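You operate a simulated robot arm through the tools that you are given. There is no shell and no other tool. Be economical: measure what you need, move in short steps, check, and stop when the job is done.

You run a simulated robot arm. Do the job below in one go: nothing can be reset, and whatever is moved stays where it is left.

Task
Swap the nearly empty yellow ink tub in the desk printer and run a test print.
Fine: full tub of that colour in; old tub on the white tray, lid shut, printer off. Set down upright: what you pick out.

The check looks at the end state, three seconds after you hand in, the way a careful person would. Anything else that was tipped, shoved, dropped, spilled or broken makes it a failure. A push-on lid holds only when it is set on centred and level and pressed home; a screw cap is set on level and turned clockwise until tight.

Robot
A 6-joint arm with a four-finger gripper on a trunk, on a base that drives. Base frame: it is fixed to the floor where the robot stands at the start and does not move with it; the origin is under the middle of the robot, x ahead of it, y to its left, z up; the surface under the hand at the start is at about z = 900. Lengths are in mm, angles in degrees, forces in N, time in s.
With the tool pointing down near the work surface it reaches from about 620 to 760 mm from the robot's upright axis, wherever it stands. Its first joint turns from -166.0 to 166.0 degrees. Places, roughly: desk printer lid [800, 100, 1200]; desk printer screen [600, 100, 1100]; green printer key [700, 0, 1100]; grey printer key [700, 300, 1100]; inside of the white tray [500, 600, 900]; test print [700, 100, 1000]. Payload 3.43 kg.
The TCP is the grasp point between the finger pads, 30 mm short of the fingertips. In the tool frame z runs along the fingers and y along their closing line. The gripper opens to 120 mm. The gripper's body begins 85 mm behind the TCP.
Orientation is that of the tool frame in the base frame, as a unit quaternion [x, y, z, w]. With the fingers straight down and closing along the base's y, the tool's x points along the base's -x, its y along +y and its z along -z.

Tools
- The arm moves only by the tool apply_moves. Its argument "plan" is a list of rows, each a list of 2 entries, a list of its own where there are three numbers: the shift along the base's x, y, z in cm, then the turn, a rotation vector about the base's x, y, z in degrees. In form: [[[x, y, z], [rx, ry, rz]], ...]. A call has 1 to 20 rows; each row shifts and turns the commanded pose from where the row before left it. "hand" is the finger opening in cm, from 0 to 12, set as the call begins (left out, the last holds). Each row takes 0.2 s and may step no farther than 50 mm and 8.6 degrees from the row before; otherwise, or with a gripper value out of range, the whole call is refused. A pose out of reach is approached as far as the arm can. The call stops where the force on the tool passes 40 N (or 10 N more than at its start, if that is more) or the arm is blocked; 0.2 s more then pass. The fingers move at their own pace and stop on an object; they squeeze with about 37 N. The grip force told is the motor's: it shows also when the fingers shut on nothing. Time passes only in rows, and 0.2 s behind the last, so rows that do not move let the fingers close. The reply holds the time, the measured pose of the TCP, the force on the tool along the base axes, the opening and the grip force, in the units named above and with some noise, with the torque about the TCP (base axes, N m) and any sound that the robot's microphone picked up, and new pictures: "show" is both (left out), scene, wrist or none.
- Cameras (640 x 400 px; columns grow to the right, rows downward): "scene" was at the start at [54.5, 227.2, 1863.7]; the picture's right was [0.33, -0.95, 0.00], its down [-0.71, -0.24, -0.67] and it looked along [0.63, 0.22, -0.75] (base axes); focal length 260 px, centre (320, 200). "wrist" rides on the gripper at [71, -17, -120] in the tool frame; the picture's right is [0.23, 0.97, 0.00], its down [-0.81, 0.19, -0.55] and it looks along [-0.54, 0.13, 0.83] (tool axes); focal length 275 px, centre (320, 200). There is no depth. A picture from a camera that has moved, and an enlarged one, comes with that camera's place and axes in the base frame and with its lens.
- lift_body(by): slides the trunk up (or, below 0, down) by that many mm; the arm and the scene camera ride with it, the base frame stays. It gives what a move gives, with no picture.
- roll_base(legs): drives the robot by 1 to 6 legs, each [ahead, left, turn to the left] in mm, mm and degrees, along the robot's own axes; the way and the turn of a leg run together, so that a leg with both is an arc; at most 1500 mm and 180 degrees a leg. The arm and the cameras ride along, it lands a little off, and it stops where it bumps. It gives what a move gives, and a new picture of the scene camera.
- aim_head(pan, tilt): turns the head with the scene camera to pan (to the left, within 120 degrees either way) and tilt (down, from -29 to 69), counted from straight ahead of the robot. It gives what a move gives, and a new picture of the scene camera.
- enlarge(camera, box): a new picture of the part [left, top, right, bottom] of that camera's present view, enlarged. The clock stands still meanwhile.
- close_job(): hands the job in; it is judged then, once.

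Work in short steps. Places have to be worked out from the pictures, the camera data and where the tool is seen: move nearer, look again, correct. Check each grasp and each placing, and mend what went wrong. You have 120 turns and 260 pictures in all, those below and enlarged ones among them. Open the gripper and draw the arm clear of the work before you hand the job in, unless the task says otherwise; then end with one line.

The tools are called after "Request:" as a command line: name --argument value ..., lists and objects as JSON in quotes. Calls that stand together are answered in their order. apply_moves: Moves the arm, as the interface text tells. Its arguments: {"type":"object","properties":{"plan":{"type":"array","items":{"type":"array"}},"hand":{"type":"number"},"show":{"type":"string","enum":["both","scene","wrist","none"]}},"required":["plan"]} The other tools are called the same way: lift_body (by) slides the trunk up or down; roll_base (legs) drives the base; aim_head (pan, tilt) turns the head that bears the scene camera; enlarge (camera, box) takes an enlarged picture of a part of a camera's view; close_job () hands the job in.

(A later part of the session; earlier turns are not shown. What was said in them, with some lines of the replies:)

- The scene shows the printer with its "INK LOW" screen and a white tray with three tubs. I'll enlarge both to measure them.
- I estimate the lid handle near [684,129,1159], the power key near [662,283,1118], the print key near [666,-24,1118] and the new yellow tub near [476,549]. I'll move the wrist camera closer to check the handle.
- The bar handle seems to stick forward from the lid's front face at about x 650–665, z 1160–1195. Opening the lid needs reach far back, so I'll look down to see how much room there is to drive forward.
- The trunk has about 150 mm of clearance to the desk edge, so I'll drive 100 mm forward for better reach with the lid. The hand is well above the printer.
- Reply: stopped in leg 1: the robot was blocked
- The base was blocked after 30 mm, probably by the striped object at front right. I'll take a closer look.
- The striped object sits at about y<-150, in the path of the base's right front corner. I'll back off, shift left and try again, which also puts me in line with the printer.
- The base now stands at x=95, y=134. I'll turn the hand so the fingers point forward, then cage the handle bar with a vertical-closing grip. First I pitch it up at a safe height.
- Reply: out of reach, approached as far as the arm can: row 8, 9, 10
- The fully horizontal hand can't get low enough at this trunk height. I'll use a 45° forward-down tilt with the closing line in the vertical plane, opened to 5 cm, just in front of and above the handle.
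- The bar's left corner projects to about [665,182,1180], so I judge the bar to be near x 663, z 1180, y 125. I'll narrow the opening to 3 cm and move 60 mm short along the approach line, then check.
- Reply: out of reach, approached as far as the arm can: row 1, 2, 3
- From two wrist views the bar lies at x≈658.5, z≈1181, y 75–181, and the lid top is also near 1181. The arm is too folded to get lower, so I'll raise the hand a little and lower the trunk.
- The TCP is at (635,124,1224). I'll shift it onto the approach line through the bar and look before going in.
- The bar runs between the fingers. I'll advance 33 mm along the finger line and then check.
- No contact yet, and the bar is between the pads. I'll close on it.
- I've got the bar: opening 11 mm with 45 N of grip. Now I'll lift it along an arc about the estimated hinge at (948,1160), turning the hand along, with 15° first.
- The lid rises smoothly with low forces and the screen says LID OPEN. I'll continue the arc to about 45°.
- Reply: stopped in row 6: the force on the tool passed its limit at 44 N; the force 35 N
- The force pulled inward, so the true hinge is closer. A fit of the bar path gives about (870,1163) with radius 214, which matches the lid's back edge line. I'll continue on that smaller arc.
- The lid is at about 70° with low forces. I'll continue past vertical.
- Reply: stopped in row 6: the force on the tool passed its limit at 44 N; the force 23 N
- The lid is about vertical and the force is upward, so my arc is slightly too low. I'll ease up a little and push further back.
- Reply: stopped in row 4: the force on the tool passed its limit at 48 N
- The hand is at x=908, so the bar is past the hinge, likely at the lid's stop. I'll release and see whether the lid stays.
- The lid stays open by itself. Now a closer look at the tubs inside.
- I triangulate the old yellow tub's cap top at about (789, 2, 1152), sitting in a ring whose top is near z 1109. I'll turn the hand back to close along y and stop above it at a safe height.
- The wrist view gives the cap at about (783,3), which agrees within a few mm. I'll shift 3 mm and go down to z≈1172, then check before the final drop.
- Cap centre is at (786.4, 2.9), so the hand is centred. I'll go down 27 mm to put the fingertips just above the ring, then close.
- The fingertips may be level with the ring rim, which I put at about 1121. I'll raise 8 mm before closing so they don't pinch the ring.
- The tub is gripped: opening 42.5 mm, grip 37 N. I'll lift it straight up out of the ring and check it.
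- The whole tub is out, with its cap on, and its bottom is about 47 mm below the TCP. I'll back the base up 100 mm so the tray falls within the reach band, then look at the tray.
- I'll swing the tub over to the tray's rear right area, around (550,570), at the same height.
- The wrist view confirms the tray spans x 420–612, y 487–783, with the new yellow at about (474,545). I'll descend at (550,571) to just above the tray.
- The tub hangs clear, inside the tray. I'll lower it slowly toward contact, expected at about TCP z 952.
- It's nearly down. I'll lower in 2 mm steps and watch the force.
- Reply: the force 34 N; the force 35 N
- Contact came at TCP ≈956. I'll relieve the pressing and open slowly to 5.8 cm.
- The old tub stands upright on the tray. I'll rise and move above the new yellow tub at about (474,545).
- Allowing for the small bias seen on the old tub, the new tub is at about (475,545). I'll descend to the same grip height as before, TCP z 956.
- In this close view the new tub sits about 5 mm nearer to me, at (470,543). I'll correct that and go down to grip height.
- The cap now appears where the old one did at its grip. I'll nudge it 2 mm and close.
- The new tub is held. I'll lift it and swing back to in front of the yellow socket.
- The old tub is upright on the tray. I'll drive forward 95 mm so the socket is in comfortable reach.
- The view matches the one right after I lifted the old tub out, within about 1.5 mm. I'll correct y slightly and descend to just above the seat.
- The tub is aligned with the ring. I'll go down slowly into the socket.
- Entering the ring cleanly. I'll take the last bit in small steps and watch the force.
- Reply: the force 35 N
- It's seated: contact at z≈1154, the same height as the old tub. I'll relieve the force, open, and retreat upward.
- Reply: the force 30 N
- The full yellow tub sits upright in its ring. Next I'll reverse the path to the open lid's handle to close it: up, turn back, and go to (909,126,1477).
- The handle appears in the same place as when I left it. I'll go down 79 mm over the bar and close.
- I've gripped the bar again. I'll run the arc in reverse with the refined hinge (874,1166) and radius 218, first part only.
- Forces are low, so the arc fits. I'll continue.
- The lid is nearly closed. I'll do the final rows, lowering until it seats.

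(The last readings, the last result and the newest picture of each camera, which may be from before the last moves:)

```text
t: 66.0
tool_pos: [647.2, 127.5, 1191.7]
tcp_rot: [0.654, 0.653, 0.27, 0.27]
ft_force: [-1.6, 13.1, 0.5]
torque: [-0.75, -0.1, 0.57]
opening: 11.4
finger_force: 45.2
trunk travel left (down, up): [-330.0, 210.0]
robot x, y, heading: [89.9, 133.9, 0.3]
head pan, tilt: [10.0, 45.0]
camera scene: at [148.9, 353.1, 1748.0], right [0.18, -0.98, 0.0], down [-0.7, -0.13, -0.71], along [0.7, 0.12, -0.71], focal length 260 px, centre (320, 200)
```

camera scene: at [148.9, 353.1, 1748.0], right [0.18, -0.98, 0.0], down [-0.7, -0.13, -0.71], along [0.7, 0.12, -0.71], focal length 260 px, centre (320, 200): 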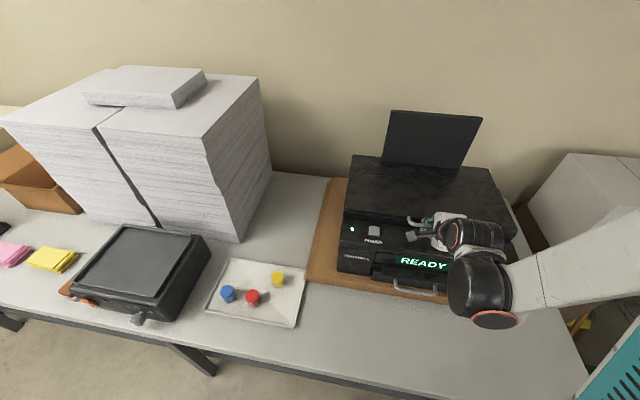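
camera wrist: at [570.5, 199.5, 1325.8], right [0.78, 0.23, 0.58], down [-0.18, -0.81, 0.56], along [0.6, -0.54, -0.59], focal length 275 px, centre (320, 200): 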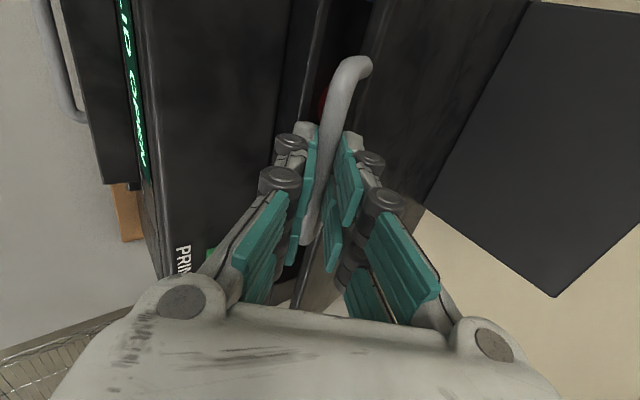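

The screen reads READY. I'll press slightly to make sure the lid is fully down.

Request:
apply_moves --plan '[[[0, 0, -0.2], [0, 0, 0]], [[0, 0, -0.2], [0, 0, 0]]]' --show "none"

```text
t: 66.5
tool_pos: [646.6, 127.1, 1188.8]
tcp_rot: [0.655, 0.652, 0.269, 0.27]
ft_force: [-6.0, 10.6, 9.8]
torque: [-0.48, -0.1, 0.9]
opening: 11.3
finger_force: 44.7
trunk travel left (down, up): [-330.0, 210.0]
robot x, y, heading: [94.2, 137.2, 0.0]
head pan, tilt: [10.0, 45.0]
```

The lid is seated with a 10 N push-back. I'll release and retreat along the approach line.

Request:
apply_moves --plan '[[[0, 0, 0.2], [0, 0, 0]], [[0, 0, 0], [0, 0, 0]], [[-1, 0, 1], [0, 0, 0]], [[-1.3, 0, 1.3], [0, 0, 0]], [[0.3, 0, 4], [0, 0, 0]], [[0.3, 0, 4.5], [0, 0, 0]]]' --hand 3 --show "both"

```text
t: 68.0
tool_pos: [627.6, 128.5, 1300.5]
tcp_rot: [0.655, 0.653, 0.269, 0.269]
ft_force: [-0.4, -0.4, 0.4]
torque: [0.02, 0.0, -0.02]
opening: 30.0
finger_force: 0.1
trunk travel left (down, up): [-330.0, 210.0]
robot x, y, heading: [88.3, 135.2, 0.4]
head pan, tilt: [10.0, 45.0]
camera scene: at [147.6, 351.1, 1748.3], right [0.18, -0.98, 0.0], down [-0.7, -0.12, -0.71], along [0.7, 0.12, -0.71], focal length 260 px, centre (320, 200)
camera wrist: at [529.0, 199.5, 1374.8], right [0.69, 0.23, 0.69], down [-0.26, -0.81, 0.53], along [0.68, -0.54, -0.5], focal length 275 px, centre (320, 200)
```

scene: 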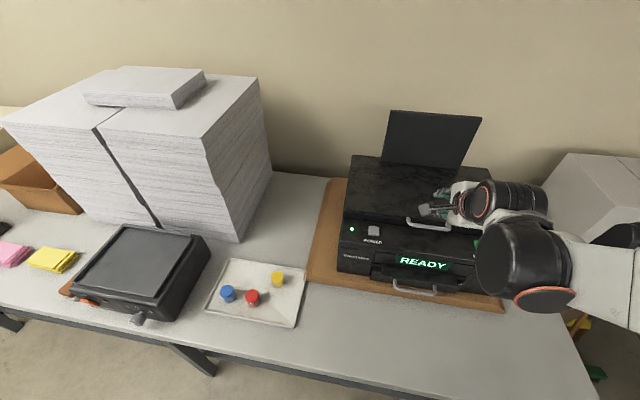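
wrist: 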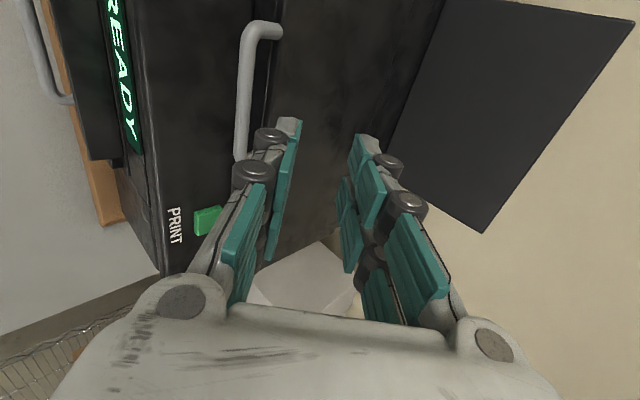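

Next is the PRINT key. I'll close the fingers, point them straight down and go above the key at about (652,-24).

Request:
apply_moves --plan '[[[0.4, -2.54, 0], [0, 7.5, 0]], [[0.4, -2.54, 0], [0, 7.5, 0]], [[0.4, -2.54, 0], [0, 7.5, 0]], [[0.4, -2.54, 0], [0, 7.5, 0]], [[0.4, -2.54, 0], [0, 7.5, 0]], [[0.4, -2.54, 0], [0, 7.5, 0]], [[0, 0, -3], [0, 0, 0]], [[0, 0, -3], [0, 0, 0]]]' --hand 0 --show "both"

```text
t: 69.8
tool_pos: [655.0, -26.6, 1236.6]
tcp_rot: [0.709, 0.705, -0.003, -0.001]
ft_force: [0.8, 0.9, -0.5]
torque: [0.01, 0.0, 0.01]
opening: 0.0
finger_force: 33.4
trunk travel left (down, up): [-330.0, 210.0]
robot x, y, heading: [88.3, 131.9, 0.2]
head pan, tilt: [10.0, 45.0]
camera scene: at [150.3, 350.4, 1748.2], right [0.18, -0.98, 0.0], down [-0.7, -0.12, -0.71], along [0.7, 0.12, -0.71], focal length 260 px, centre (320, 200)
camera wrist: at [637.8, 46.1, 1357.8], right [0.97, 0.23, -0.01], down [0.19, -0.81, 0.55], along [0.12, -0.54, -0.83], focal length 275 px, centre (320, 200)
```

scene: 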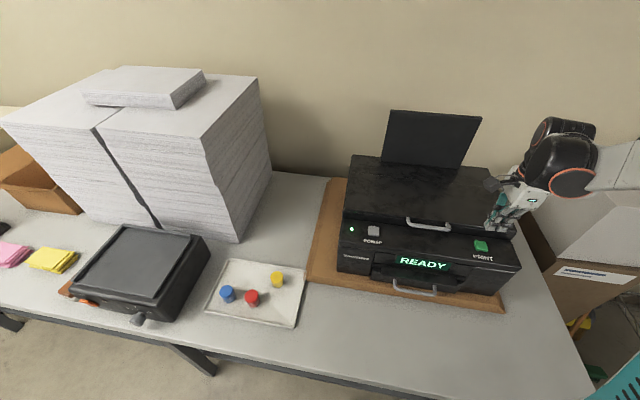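
wrist: 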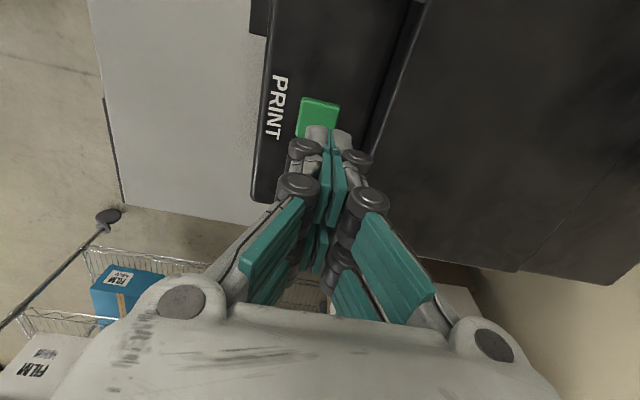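

The key is at about (651,-21). I'll correct and descend until I touch it.

Request:
apply_moves --plan '[[[-0.3, 0.4, -3], [0, 0, 0]], [[0, 0, -2.5], [0, 0, 0]]]' --show "wrist"

Request:
enlarge --camera "scene" --box '[430, 190, 530, 280]'

```text
t: 70.3
tool_pos: [650.8, -20.2, 1183.0]
tcp_rot: [0.709, 0.705, -0.003, -0.001]
ft_force: [0.2, 0.1, -0.5]
torque: [-0.02, 0.03, 0.02]
opening: 0.0
finger_force: 33.2
trunk travel left (down, up): [-330.0, 210.0]
robot x, y, heading: [87.4, 135.8, 0.1]
head pan, tilt: [10.0, 45.0]
camera wrist: at [633.9, 50.1, 1303.9], right [0.97, 0.23, -0.01], down [0.19, -0.81, 0.55], along [0.12, -0.54, -0.83], focal length 275 px, centre (320, 200)
```

wrist: 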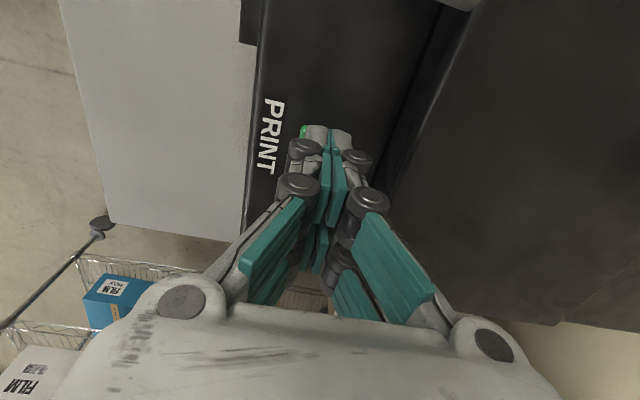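

```text
4.44 times, centred on (480, 235) of scene
camera zoom: at [149.6, 350.7, 1748.3], right [0.18, -0.98, 0.0], down [-0.7, -0.12, -0.71], along [0.7, 0.12, -0.71], focal length 1155 px, centre (-391, 44)
```

zoom: 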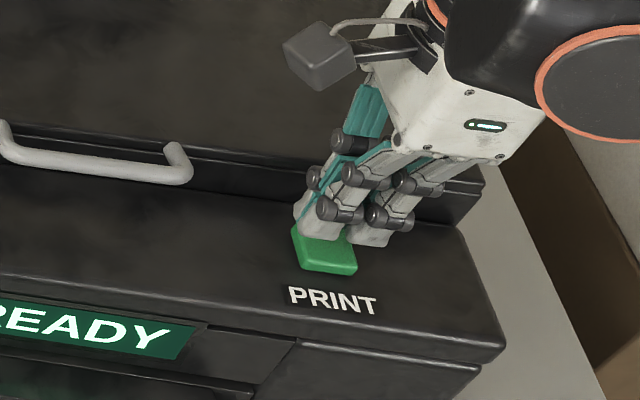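

The tips look about 8 mm too far right of the key. I'll shift toward its centre and press down in small steps.

Request:
apply_moves --plan '[[[-0.3, 0.6, -0.8], [0, 0, 0]], [[0, 0, -0.5], [0, 0, 0]]]' --show "none"

Request:
enlarge --camera "scene" --box '[430, 190, 530, 280]'

```text
t: 71.0
tool_pos: [647.8, -16.5, 1170.3]
tcp_rot: [0.709, 0.705, -0.003, -0.002]
ft_force: [-0.2, -0.2, -0.2]
torque: [-0.02, 0.0, -0.03]
opening: 0.0
finger_force: 33.2
trunk travel left (down, up): [-330.0, 210.0]
robot x, y, heading: [89.5, 136.1, 0.0]
head pan, tilt: [10.0, 45.0]
```

```text
4.44 times, centred on (480, 235) of scene
camera zoom: at [149.3, 350.8, 1748.3], right [0.18, -0.98, 0.0], down [-0.7, -0.12, -0.71], along [0.7, 0.12, -0.71], focal length 1155 px, centre (-391, 44)
```

zoom: 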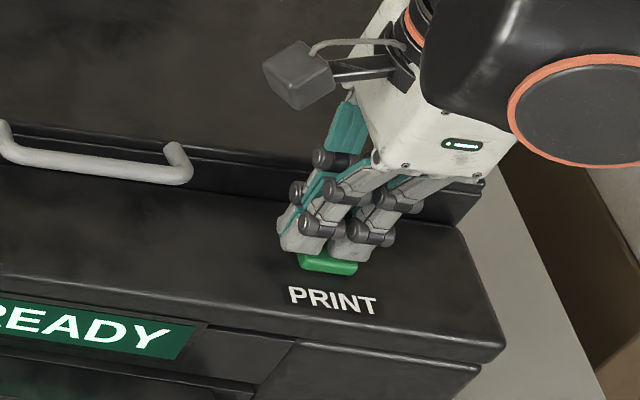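

Centred over the key. I'll press gently.

Request:
apply_moves --plan '[[[0, 0, -0.3], [0, 0, 0]], [[0, 0, -0.2], [0, 0, 0]]]' --show "none"

Request:
apply_moves --plan '[[[0, 0, -0.2], [0, 0, 0]]]' --show "none"

Request:
enlarge --camera "scene" --box '[330, 190, 530, 300]'

```text
t: 71.5
tool_pos: [648.9, -16.1, 1163.5]
tcp_rot: [0.708, 0.706, -0.002, -0.001]
ft_force: [0.2, 0.0, 1.5]
torque: [-0.02, 0.0, -0.01]
opening: 5.8
finger_force: 33.2
trunk travel left (down, up): [-330.0, 210.0]
robot x, y, heading: [90.9, 134.5, 0.1]
head pan, tilt: [10.0, 45.0]
```

```text
t: 72.0
tool_pos: [647.8, -15.6, 1163.4]
tcp_rot: [0.708, 0.706, -0.002, -0.001]
ft_force: [0.1, -0.4, 1.9]
torque: [-0.01, 0.01, 0.01]
opening: 5.8
finger_force: 33.5
trunk travel left (down, up): [-330.0, 210.0]
robot x, y, heading: [86.7, 134.6, 0.3]
head pan, tilt: [10.0, 45.0]
heard: click
```

```text
3.20 times, centred on (430, 245) of scene
camera zoom: at [149.0, 350.8, 1748.3], right [0.18, -0.98, 0.0], down [-0.7, -0.12, -0.71], along [0.7, 0.12, -0.71], focal length 832 px, centre (-32, 56)
```

zoom: 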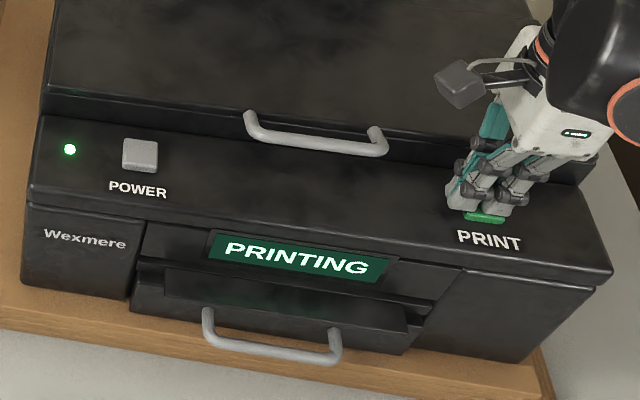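

The key clicked and the screen shows PRINTING. I'll lift off to z≈1270 and let some time pass.

Request:
apply_moves --plan '[[[0, 0, 2], [0, 0, 0]], [[0, 0, 4], [0, 0, 0]], [[0, 0, 4], [0, 0, 0]], [[0, 0, 0], [0, 0, 0]], [[0, 0, 0], [0, 0, 0]], [[0, 0, 0], [0, 0, 0]], [[0, 0, 0], [0, 0, 0]], [[0, 0, 0], [0, 0, 0]], [[0, 0, 0], [0, 0, 0]], [[0, 0, 0], [0, 0, 0]], [[0, 0, 0], [0, 0, 0]], [[0, 0, 0], [0, 0, 0]], [[0, 0, 0], [0, 0, 0]], [[0, 0, 0], [0, 0, 0]], [[0, 0, 0], [0, 0, 0]]]' --show "scene"

```text
t: 75.2
tool_pos: [648.1, -13.6, 1260.9]
tcp_rot: [0.709, 0.706, -0.003, -0.002]
ft_force: [1.2, 0.3, 0.2]
torque: [-0.01, -0.02, -0.02]
opening: 0.0
finger_force: 33.2
trunk travel left (down, up): [-330.0, 210.0]
robot x, y, heading: [88.1, 134.2, 0.1]
head pan, tilt: [10.0, 45.0]
camera scene: at [149.2, 350.9, 1748.3], right [0.18, -0.98, 0.0], down [-0.7, -0.12, -0.71], along [0.7, 0.12, -0.71], focal length 260 px, centre (320, 200)
```

scene: 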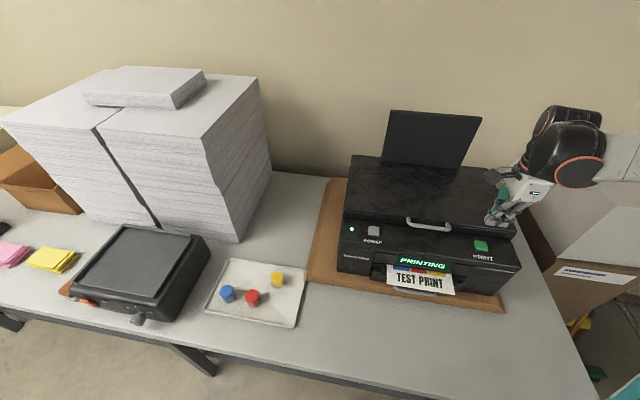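

The test sheet is coming out and the screen still says PRINTING. Meanwhile I'll move above the POWER key.

Request:
apply_moves --plan '[[[0, 4.2, 0], [0, 0, 0]], [[0, 4.2, 0], [0, 0, 0]], [[0, 4.2, 0], [0, 0, 0]], [[0, 4.2, 0], [0, 0, 0]], [[0, 4.2, 0], [0, 0, 0]], [[0, 4.2, 0], [0, 0, 0]], [[0, 4.2, 0], [0, 0, 0]], [[0, 0, -2.5], [0, 0, 0]], [[0, 0, 0], [0, 0, 0]], [[0, 0, 0], [0, 0, 0]]]' --show "both"

```text
t: 77.3
tool_pos: [646.3, 278.6, 1236.2]
tcp_rot: [0.709, 0.705, -0.004, -0.002]
ft_force: [0.4, 0.4, -0.3]
torque: [-0.01, -0.02, 0.0]
opening: 0.1
finger_force: 33.7
trunk travel left (down, up): [-330.0, 210.0]
robot x, y, heading: [88.0, 132.9, 0.1]
head pan, tilt: [10.0, 45.0]
camera scene: at [149.3, 351.1, 1748.2], right [0.18, -0.98, 0.0], down [-0.7, -0.12, -0.71], along [0.7, 0.12, -0.71], focal length 260 px, centre (320, 200)
camera wrist: at [629.8, 350.5, 1357.7], right [0.97, 0.23, -0.01], down [0.19, -0.81, 0.55], along [0.12, -0.54, -0.83], focal length 275 px, centre (320, 200)
```

scene: 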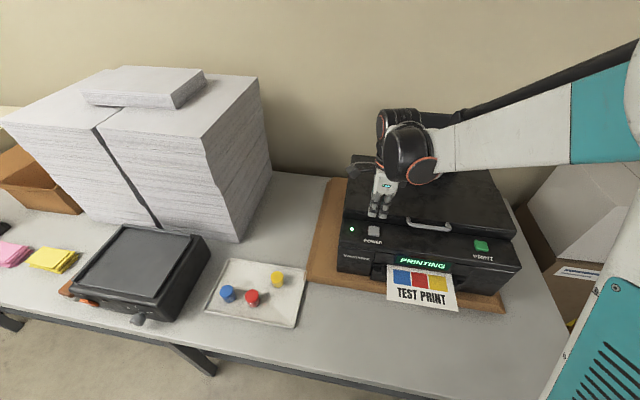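
wrist: 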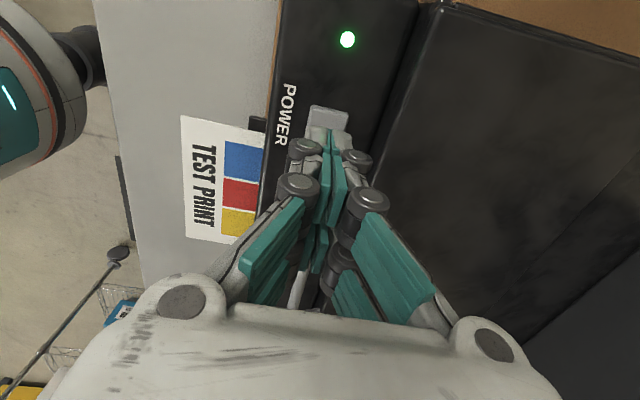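

The power key should be near (650,284). The test print is mostly out. I'll lower toward the key and check the screen before pressing.

Request:
apply_moves --plan '[[[0.3, 0.5, -3], [0, 0, 0]], [[0, 0, -3], [0, 0, 0]], [[0, 0, 0], [0, 0, 0]], [[0, 0, 0], [0, 0, 0]], [[0, 0, 0], [0, 0, 0]], [[0, 0, 0], [0, 0, 0]], [[0, 0, 0], [0, 0, 0]], [[0, 0, 0], [0, 0, 0]], [[0, 0, 0], [0, 0, 0]], [[0, 0, 0], [0, 0, 0]]]' --show "scene"

Request:
enlarge --camera "scene" --box '[330, 200, 470, 310]'

```text
t: 79.5
tool_pos: [650.8, 283.9, 1177.3]
tcp_rot: [0.708, 0.706, -0.003, -0.001]
ft_force: [-0.3, -0.5, 0.6]
torque: [0.03, 0.01, -0.01]
opening: 0.1
finger_force: 33.1
trunk travel left (down, up): [-330.0, 210.0]
robot x, y, heading: [90.1, 137.8, 0.5]
head pan, tilt: [10.0, 45.0]
camera scene: at [149.2, 351.0, 1748.2], right [0.18, -0.98, 0.0], down [-0.7, -0.12, -0.71], along [0.7, 0.12, -0.71], focal length 260 px, centre (320, 200)
```

scene: 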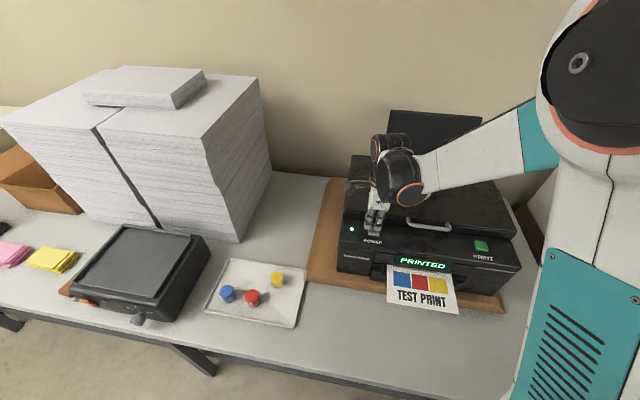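

```text
3.64 times, centred on (400, 255) of scene
camera zoom: at [149.2, 351.0, 1748.2], right [0.18, -0.98, 0.0], down [-0.7, -0.12, -0.71], along [0.7, 0.12, -0.71], focal length 945 px, centre (29, 0)
```

zoom: 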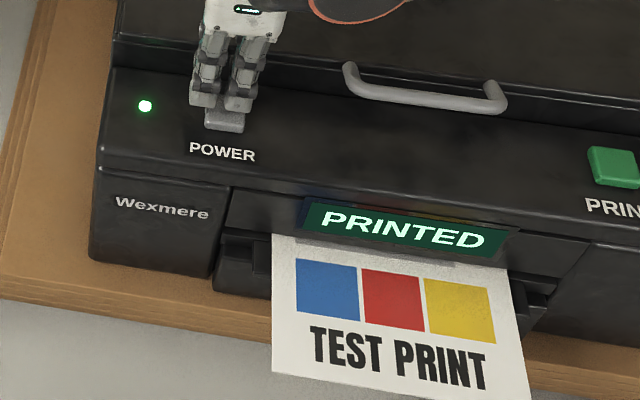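

The screen says PRINTED, all colours are on the sheet, and the fingertips are over the POWER key. I'll press it.

Request:
apply_moves --plan '[[[0, 0, -0.5], [0, 0, 0]], [[0, 0, -0.4], [0, 0, 0]], [[0, 0, -0.2], [0, 0, 0]]]' --show "none"

Request:
enlarge --camera "scene" --box '[330, 200, 470, 310]'

```text
t: 80.3
tool_pos: [650.4, 283.9, 1166.8]
tcp_rot: [0.708, 0.706, -0.003, -0.001]
ft_force: [-0.2, 0.9, 0.5]
torque: [0.01, -0.03, -0.04]
opening: 0.0
finger_force: 33.8
trunk travel left (down, up): [-330.0, 210.0]
robot x, y, heading: [89.3, 133.9, 0.4]
head pan, tilt: [10.0, 45.0]
```

```text
3.64 times, centred on (400, 255) of scene
camera zoom: at [149.2, 351.0, 1748.3], right [0.18, -0.98, 0.0], down [-0.7, -0.12, -0.71], along [0.7, 0.12, -0.71], focal length 945 px, centre (29, 0)
```

zoom: 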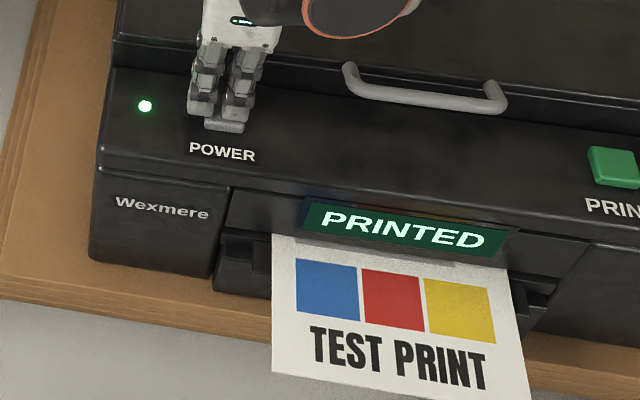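

Request:
apply_moves --plan '[[[0, 0, -0.3], [0, 0, 0]]]' --show "none"

Request:
apply_moves --plan '[[[0, 0, 0], [0, 0, 0]]]' --show "none"

Request:
enlarge --camera "scene" --box '[330, 200, 470, 310]'

```text
t: 80.8
tool_pos: [650.6, 284.7, 1164.6]
tcp_rot: [0.708, 0.706, -0.003, -0.001]
ft_force: [1.2, 0.6, 2.1]
torque: [0.01, -0.03, 0.01]
opening: 6.0
finger_force: 33.3
trunk travel left (down, up): [-330.0, 210.0]
robot x, y, heading: [86.9, 134.3, 0.2]
head pan, tilt: [10.0, 45.0]
heard: click
```

```text
t: 81.2
tool_pos: [651.0, 282.9, 1163.0]
tcp_rot: [0.708, 0.706, -0.003, -0.001]
ft_force: [-0.4, 0.5, 1.4]
torque: [-0.03, 0.0, -0.01]
opening: 6.2
finger_force: 32.7
trunk travel left (down, up): [-330.0, 210.0]
robot x, y, heading: [88.8, 136.2, 0.1]
head pan, tilt: [10.0, 45.0]
```

```text
3.64 times, centred on (400, 255) of scene
camera zoom: at [149.2, 351.0, 1748.3], right [0.18, -0.98, 0.0], down [-0.7, -0.12, -0.71], along [0.7, 0.12, -0.71], focal length 945 px, centre (29, 0)
```

zoom: 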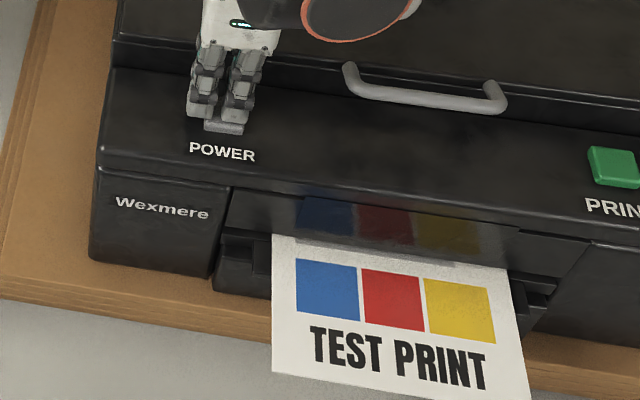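

The printer is off: the LED and screen are dark. I'll draw the arm straight up, open the gripper, and check everything.

Request:
apply_moves --plan '[[[0, 0, 2], [0, 0, 0]], [[0, 0, 4.5], [0, 0, 0]], [[0, 0, 4.5], [0, 0, 0]], [[0, 0, 4.5], [0, 0, 0]], [[0, 0, 4.5], [0, 0, 0]], [[0, 0, 4.5], [0, 0, 0]]]' --show "none"

Request:
apply_moves --plan '[[[0, 0, 0], [0, 0, 0]], [[0, 0, 0], [0, 0, 0]]]' --hand 8 --show "scene"

Request:
enlarge --camera "scene" --box '[190, 160, 530, 330]'

```text
t: 82.5
tool_pos: [650.7, 284.1, 1408.2]
tcp_rot: [0.708, 0.706, -0.003, -0.002]
ft_force: [-0.2, 0.2, 0.1]
torque: [-0.05, 0.01, -0.01]
opening: 0.1
finger_force: 33.1
trunk travel left (down, up): [-330.0, 210.0]
robot x, y, heading: [88.1, 136.7, -0.1]
head pan, tilt: [10.0, 45.0]
```

```text
t: 83.2
tool_pos: [651.0, 284.7, 1406.8]
tcp_rot: [0.709, 0.705, -0.002, -0.002]
ft_force: [0.6, -0.7, 0.2]
torque: [0.03, 0.01, 0.02]
opening: 79.9
finger_force: 0.1
trunk travel left (down, up): [-330.0, 210.0]
robot x, y, heading: [90.9, 135.0, 0.2]
head pan, tilt: [10.0, 45.0]
camera scene: at [149.3, 351.1, 1748.2], right [0.18, -0.98, 0.0], down [-0.7, -0.12, -0.71], along [0.7, 0.12, -0.71], focal length 260 px, centre (320, 200)
```

scene: 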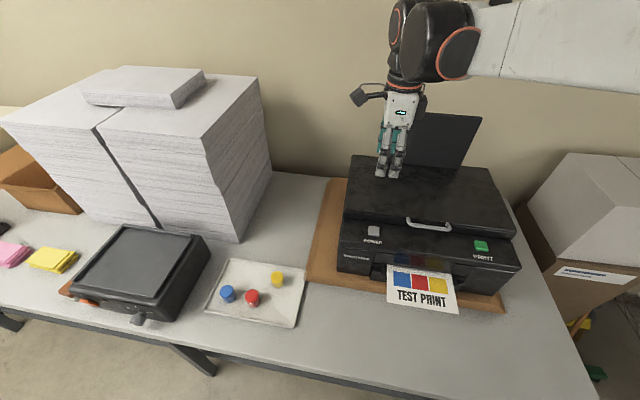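

```text
1.88 times, centred on (360, 245) of scene
camera zoom: at [149.3, 351.1, 1748.2], right [0.18, -0.98, 0.0], down [-0.7, -0.12, -0.71], along [0.7, 0.12, -0.71], focal length 489 px, centre (245, 115)
```

zoom: 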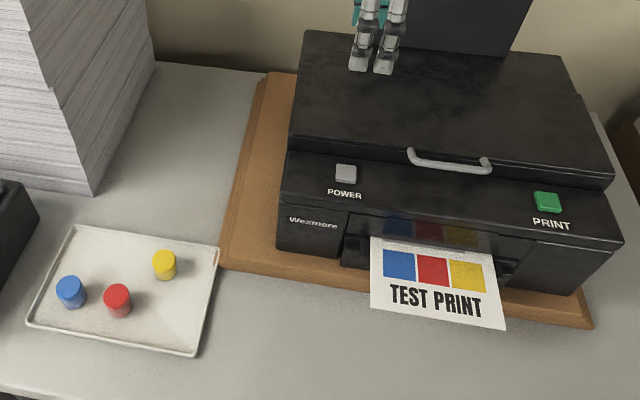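

The lid is shut, the printer is off, the test print is out, and the old tub stands upright on the tray. The arm is clear and the gripper open, so I'm handing in.

Request:
close_job

```text
The job is handed in.
```

The yellow ink tub is swapped and the test print came out in all colours; the old tub is upright on the white tray, the lid is shut and the printer is off. While driving, the base was blocked once, probably by the striped object under the desk's right end, and I saw no sign it had moved.
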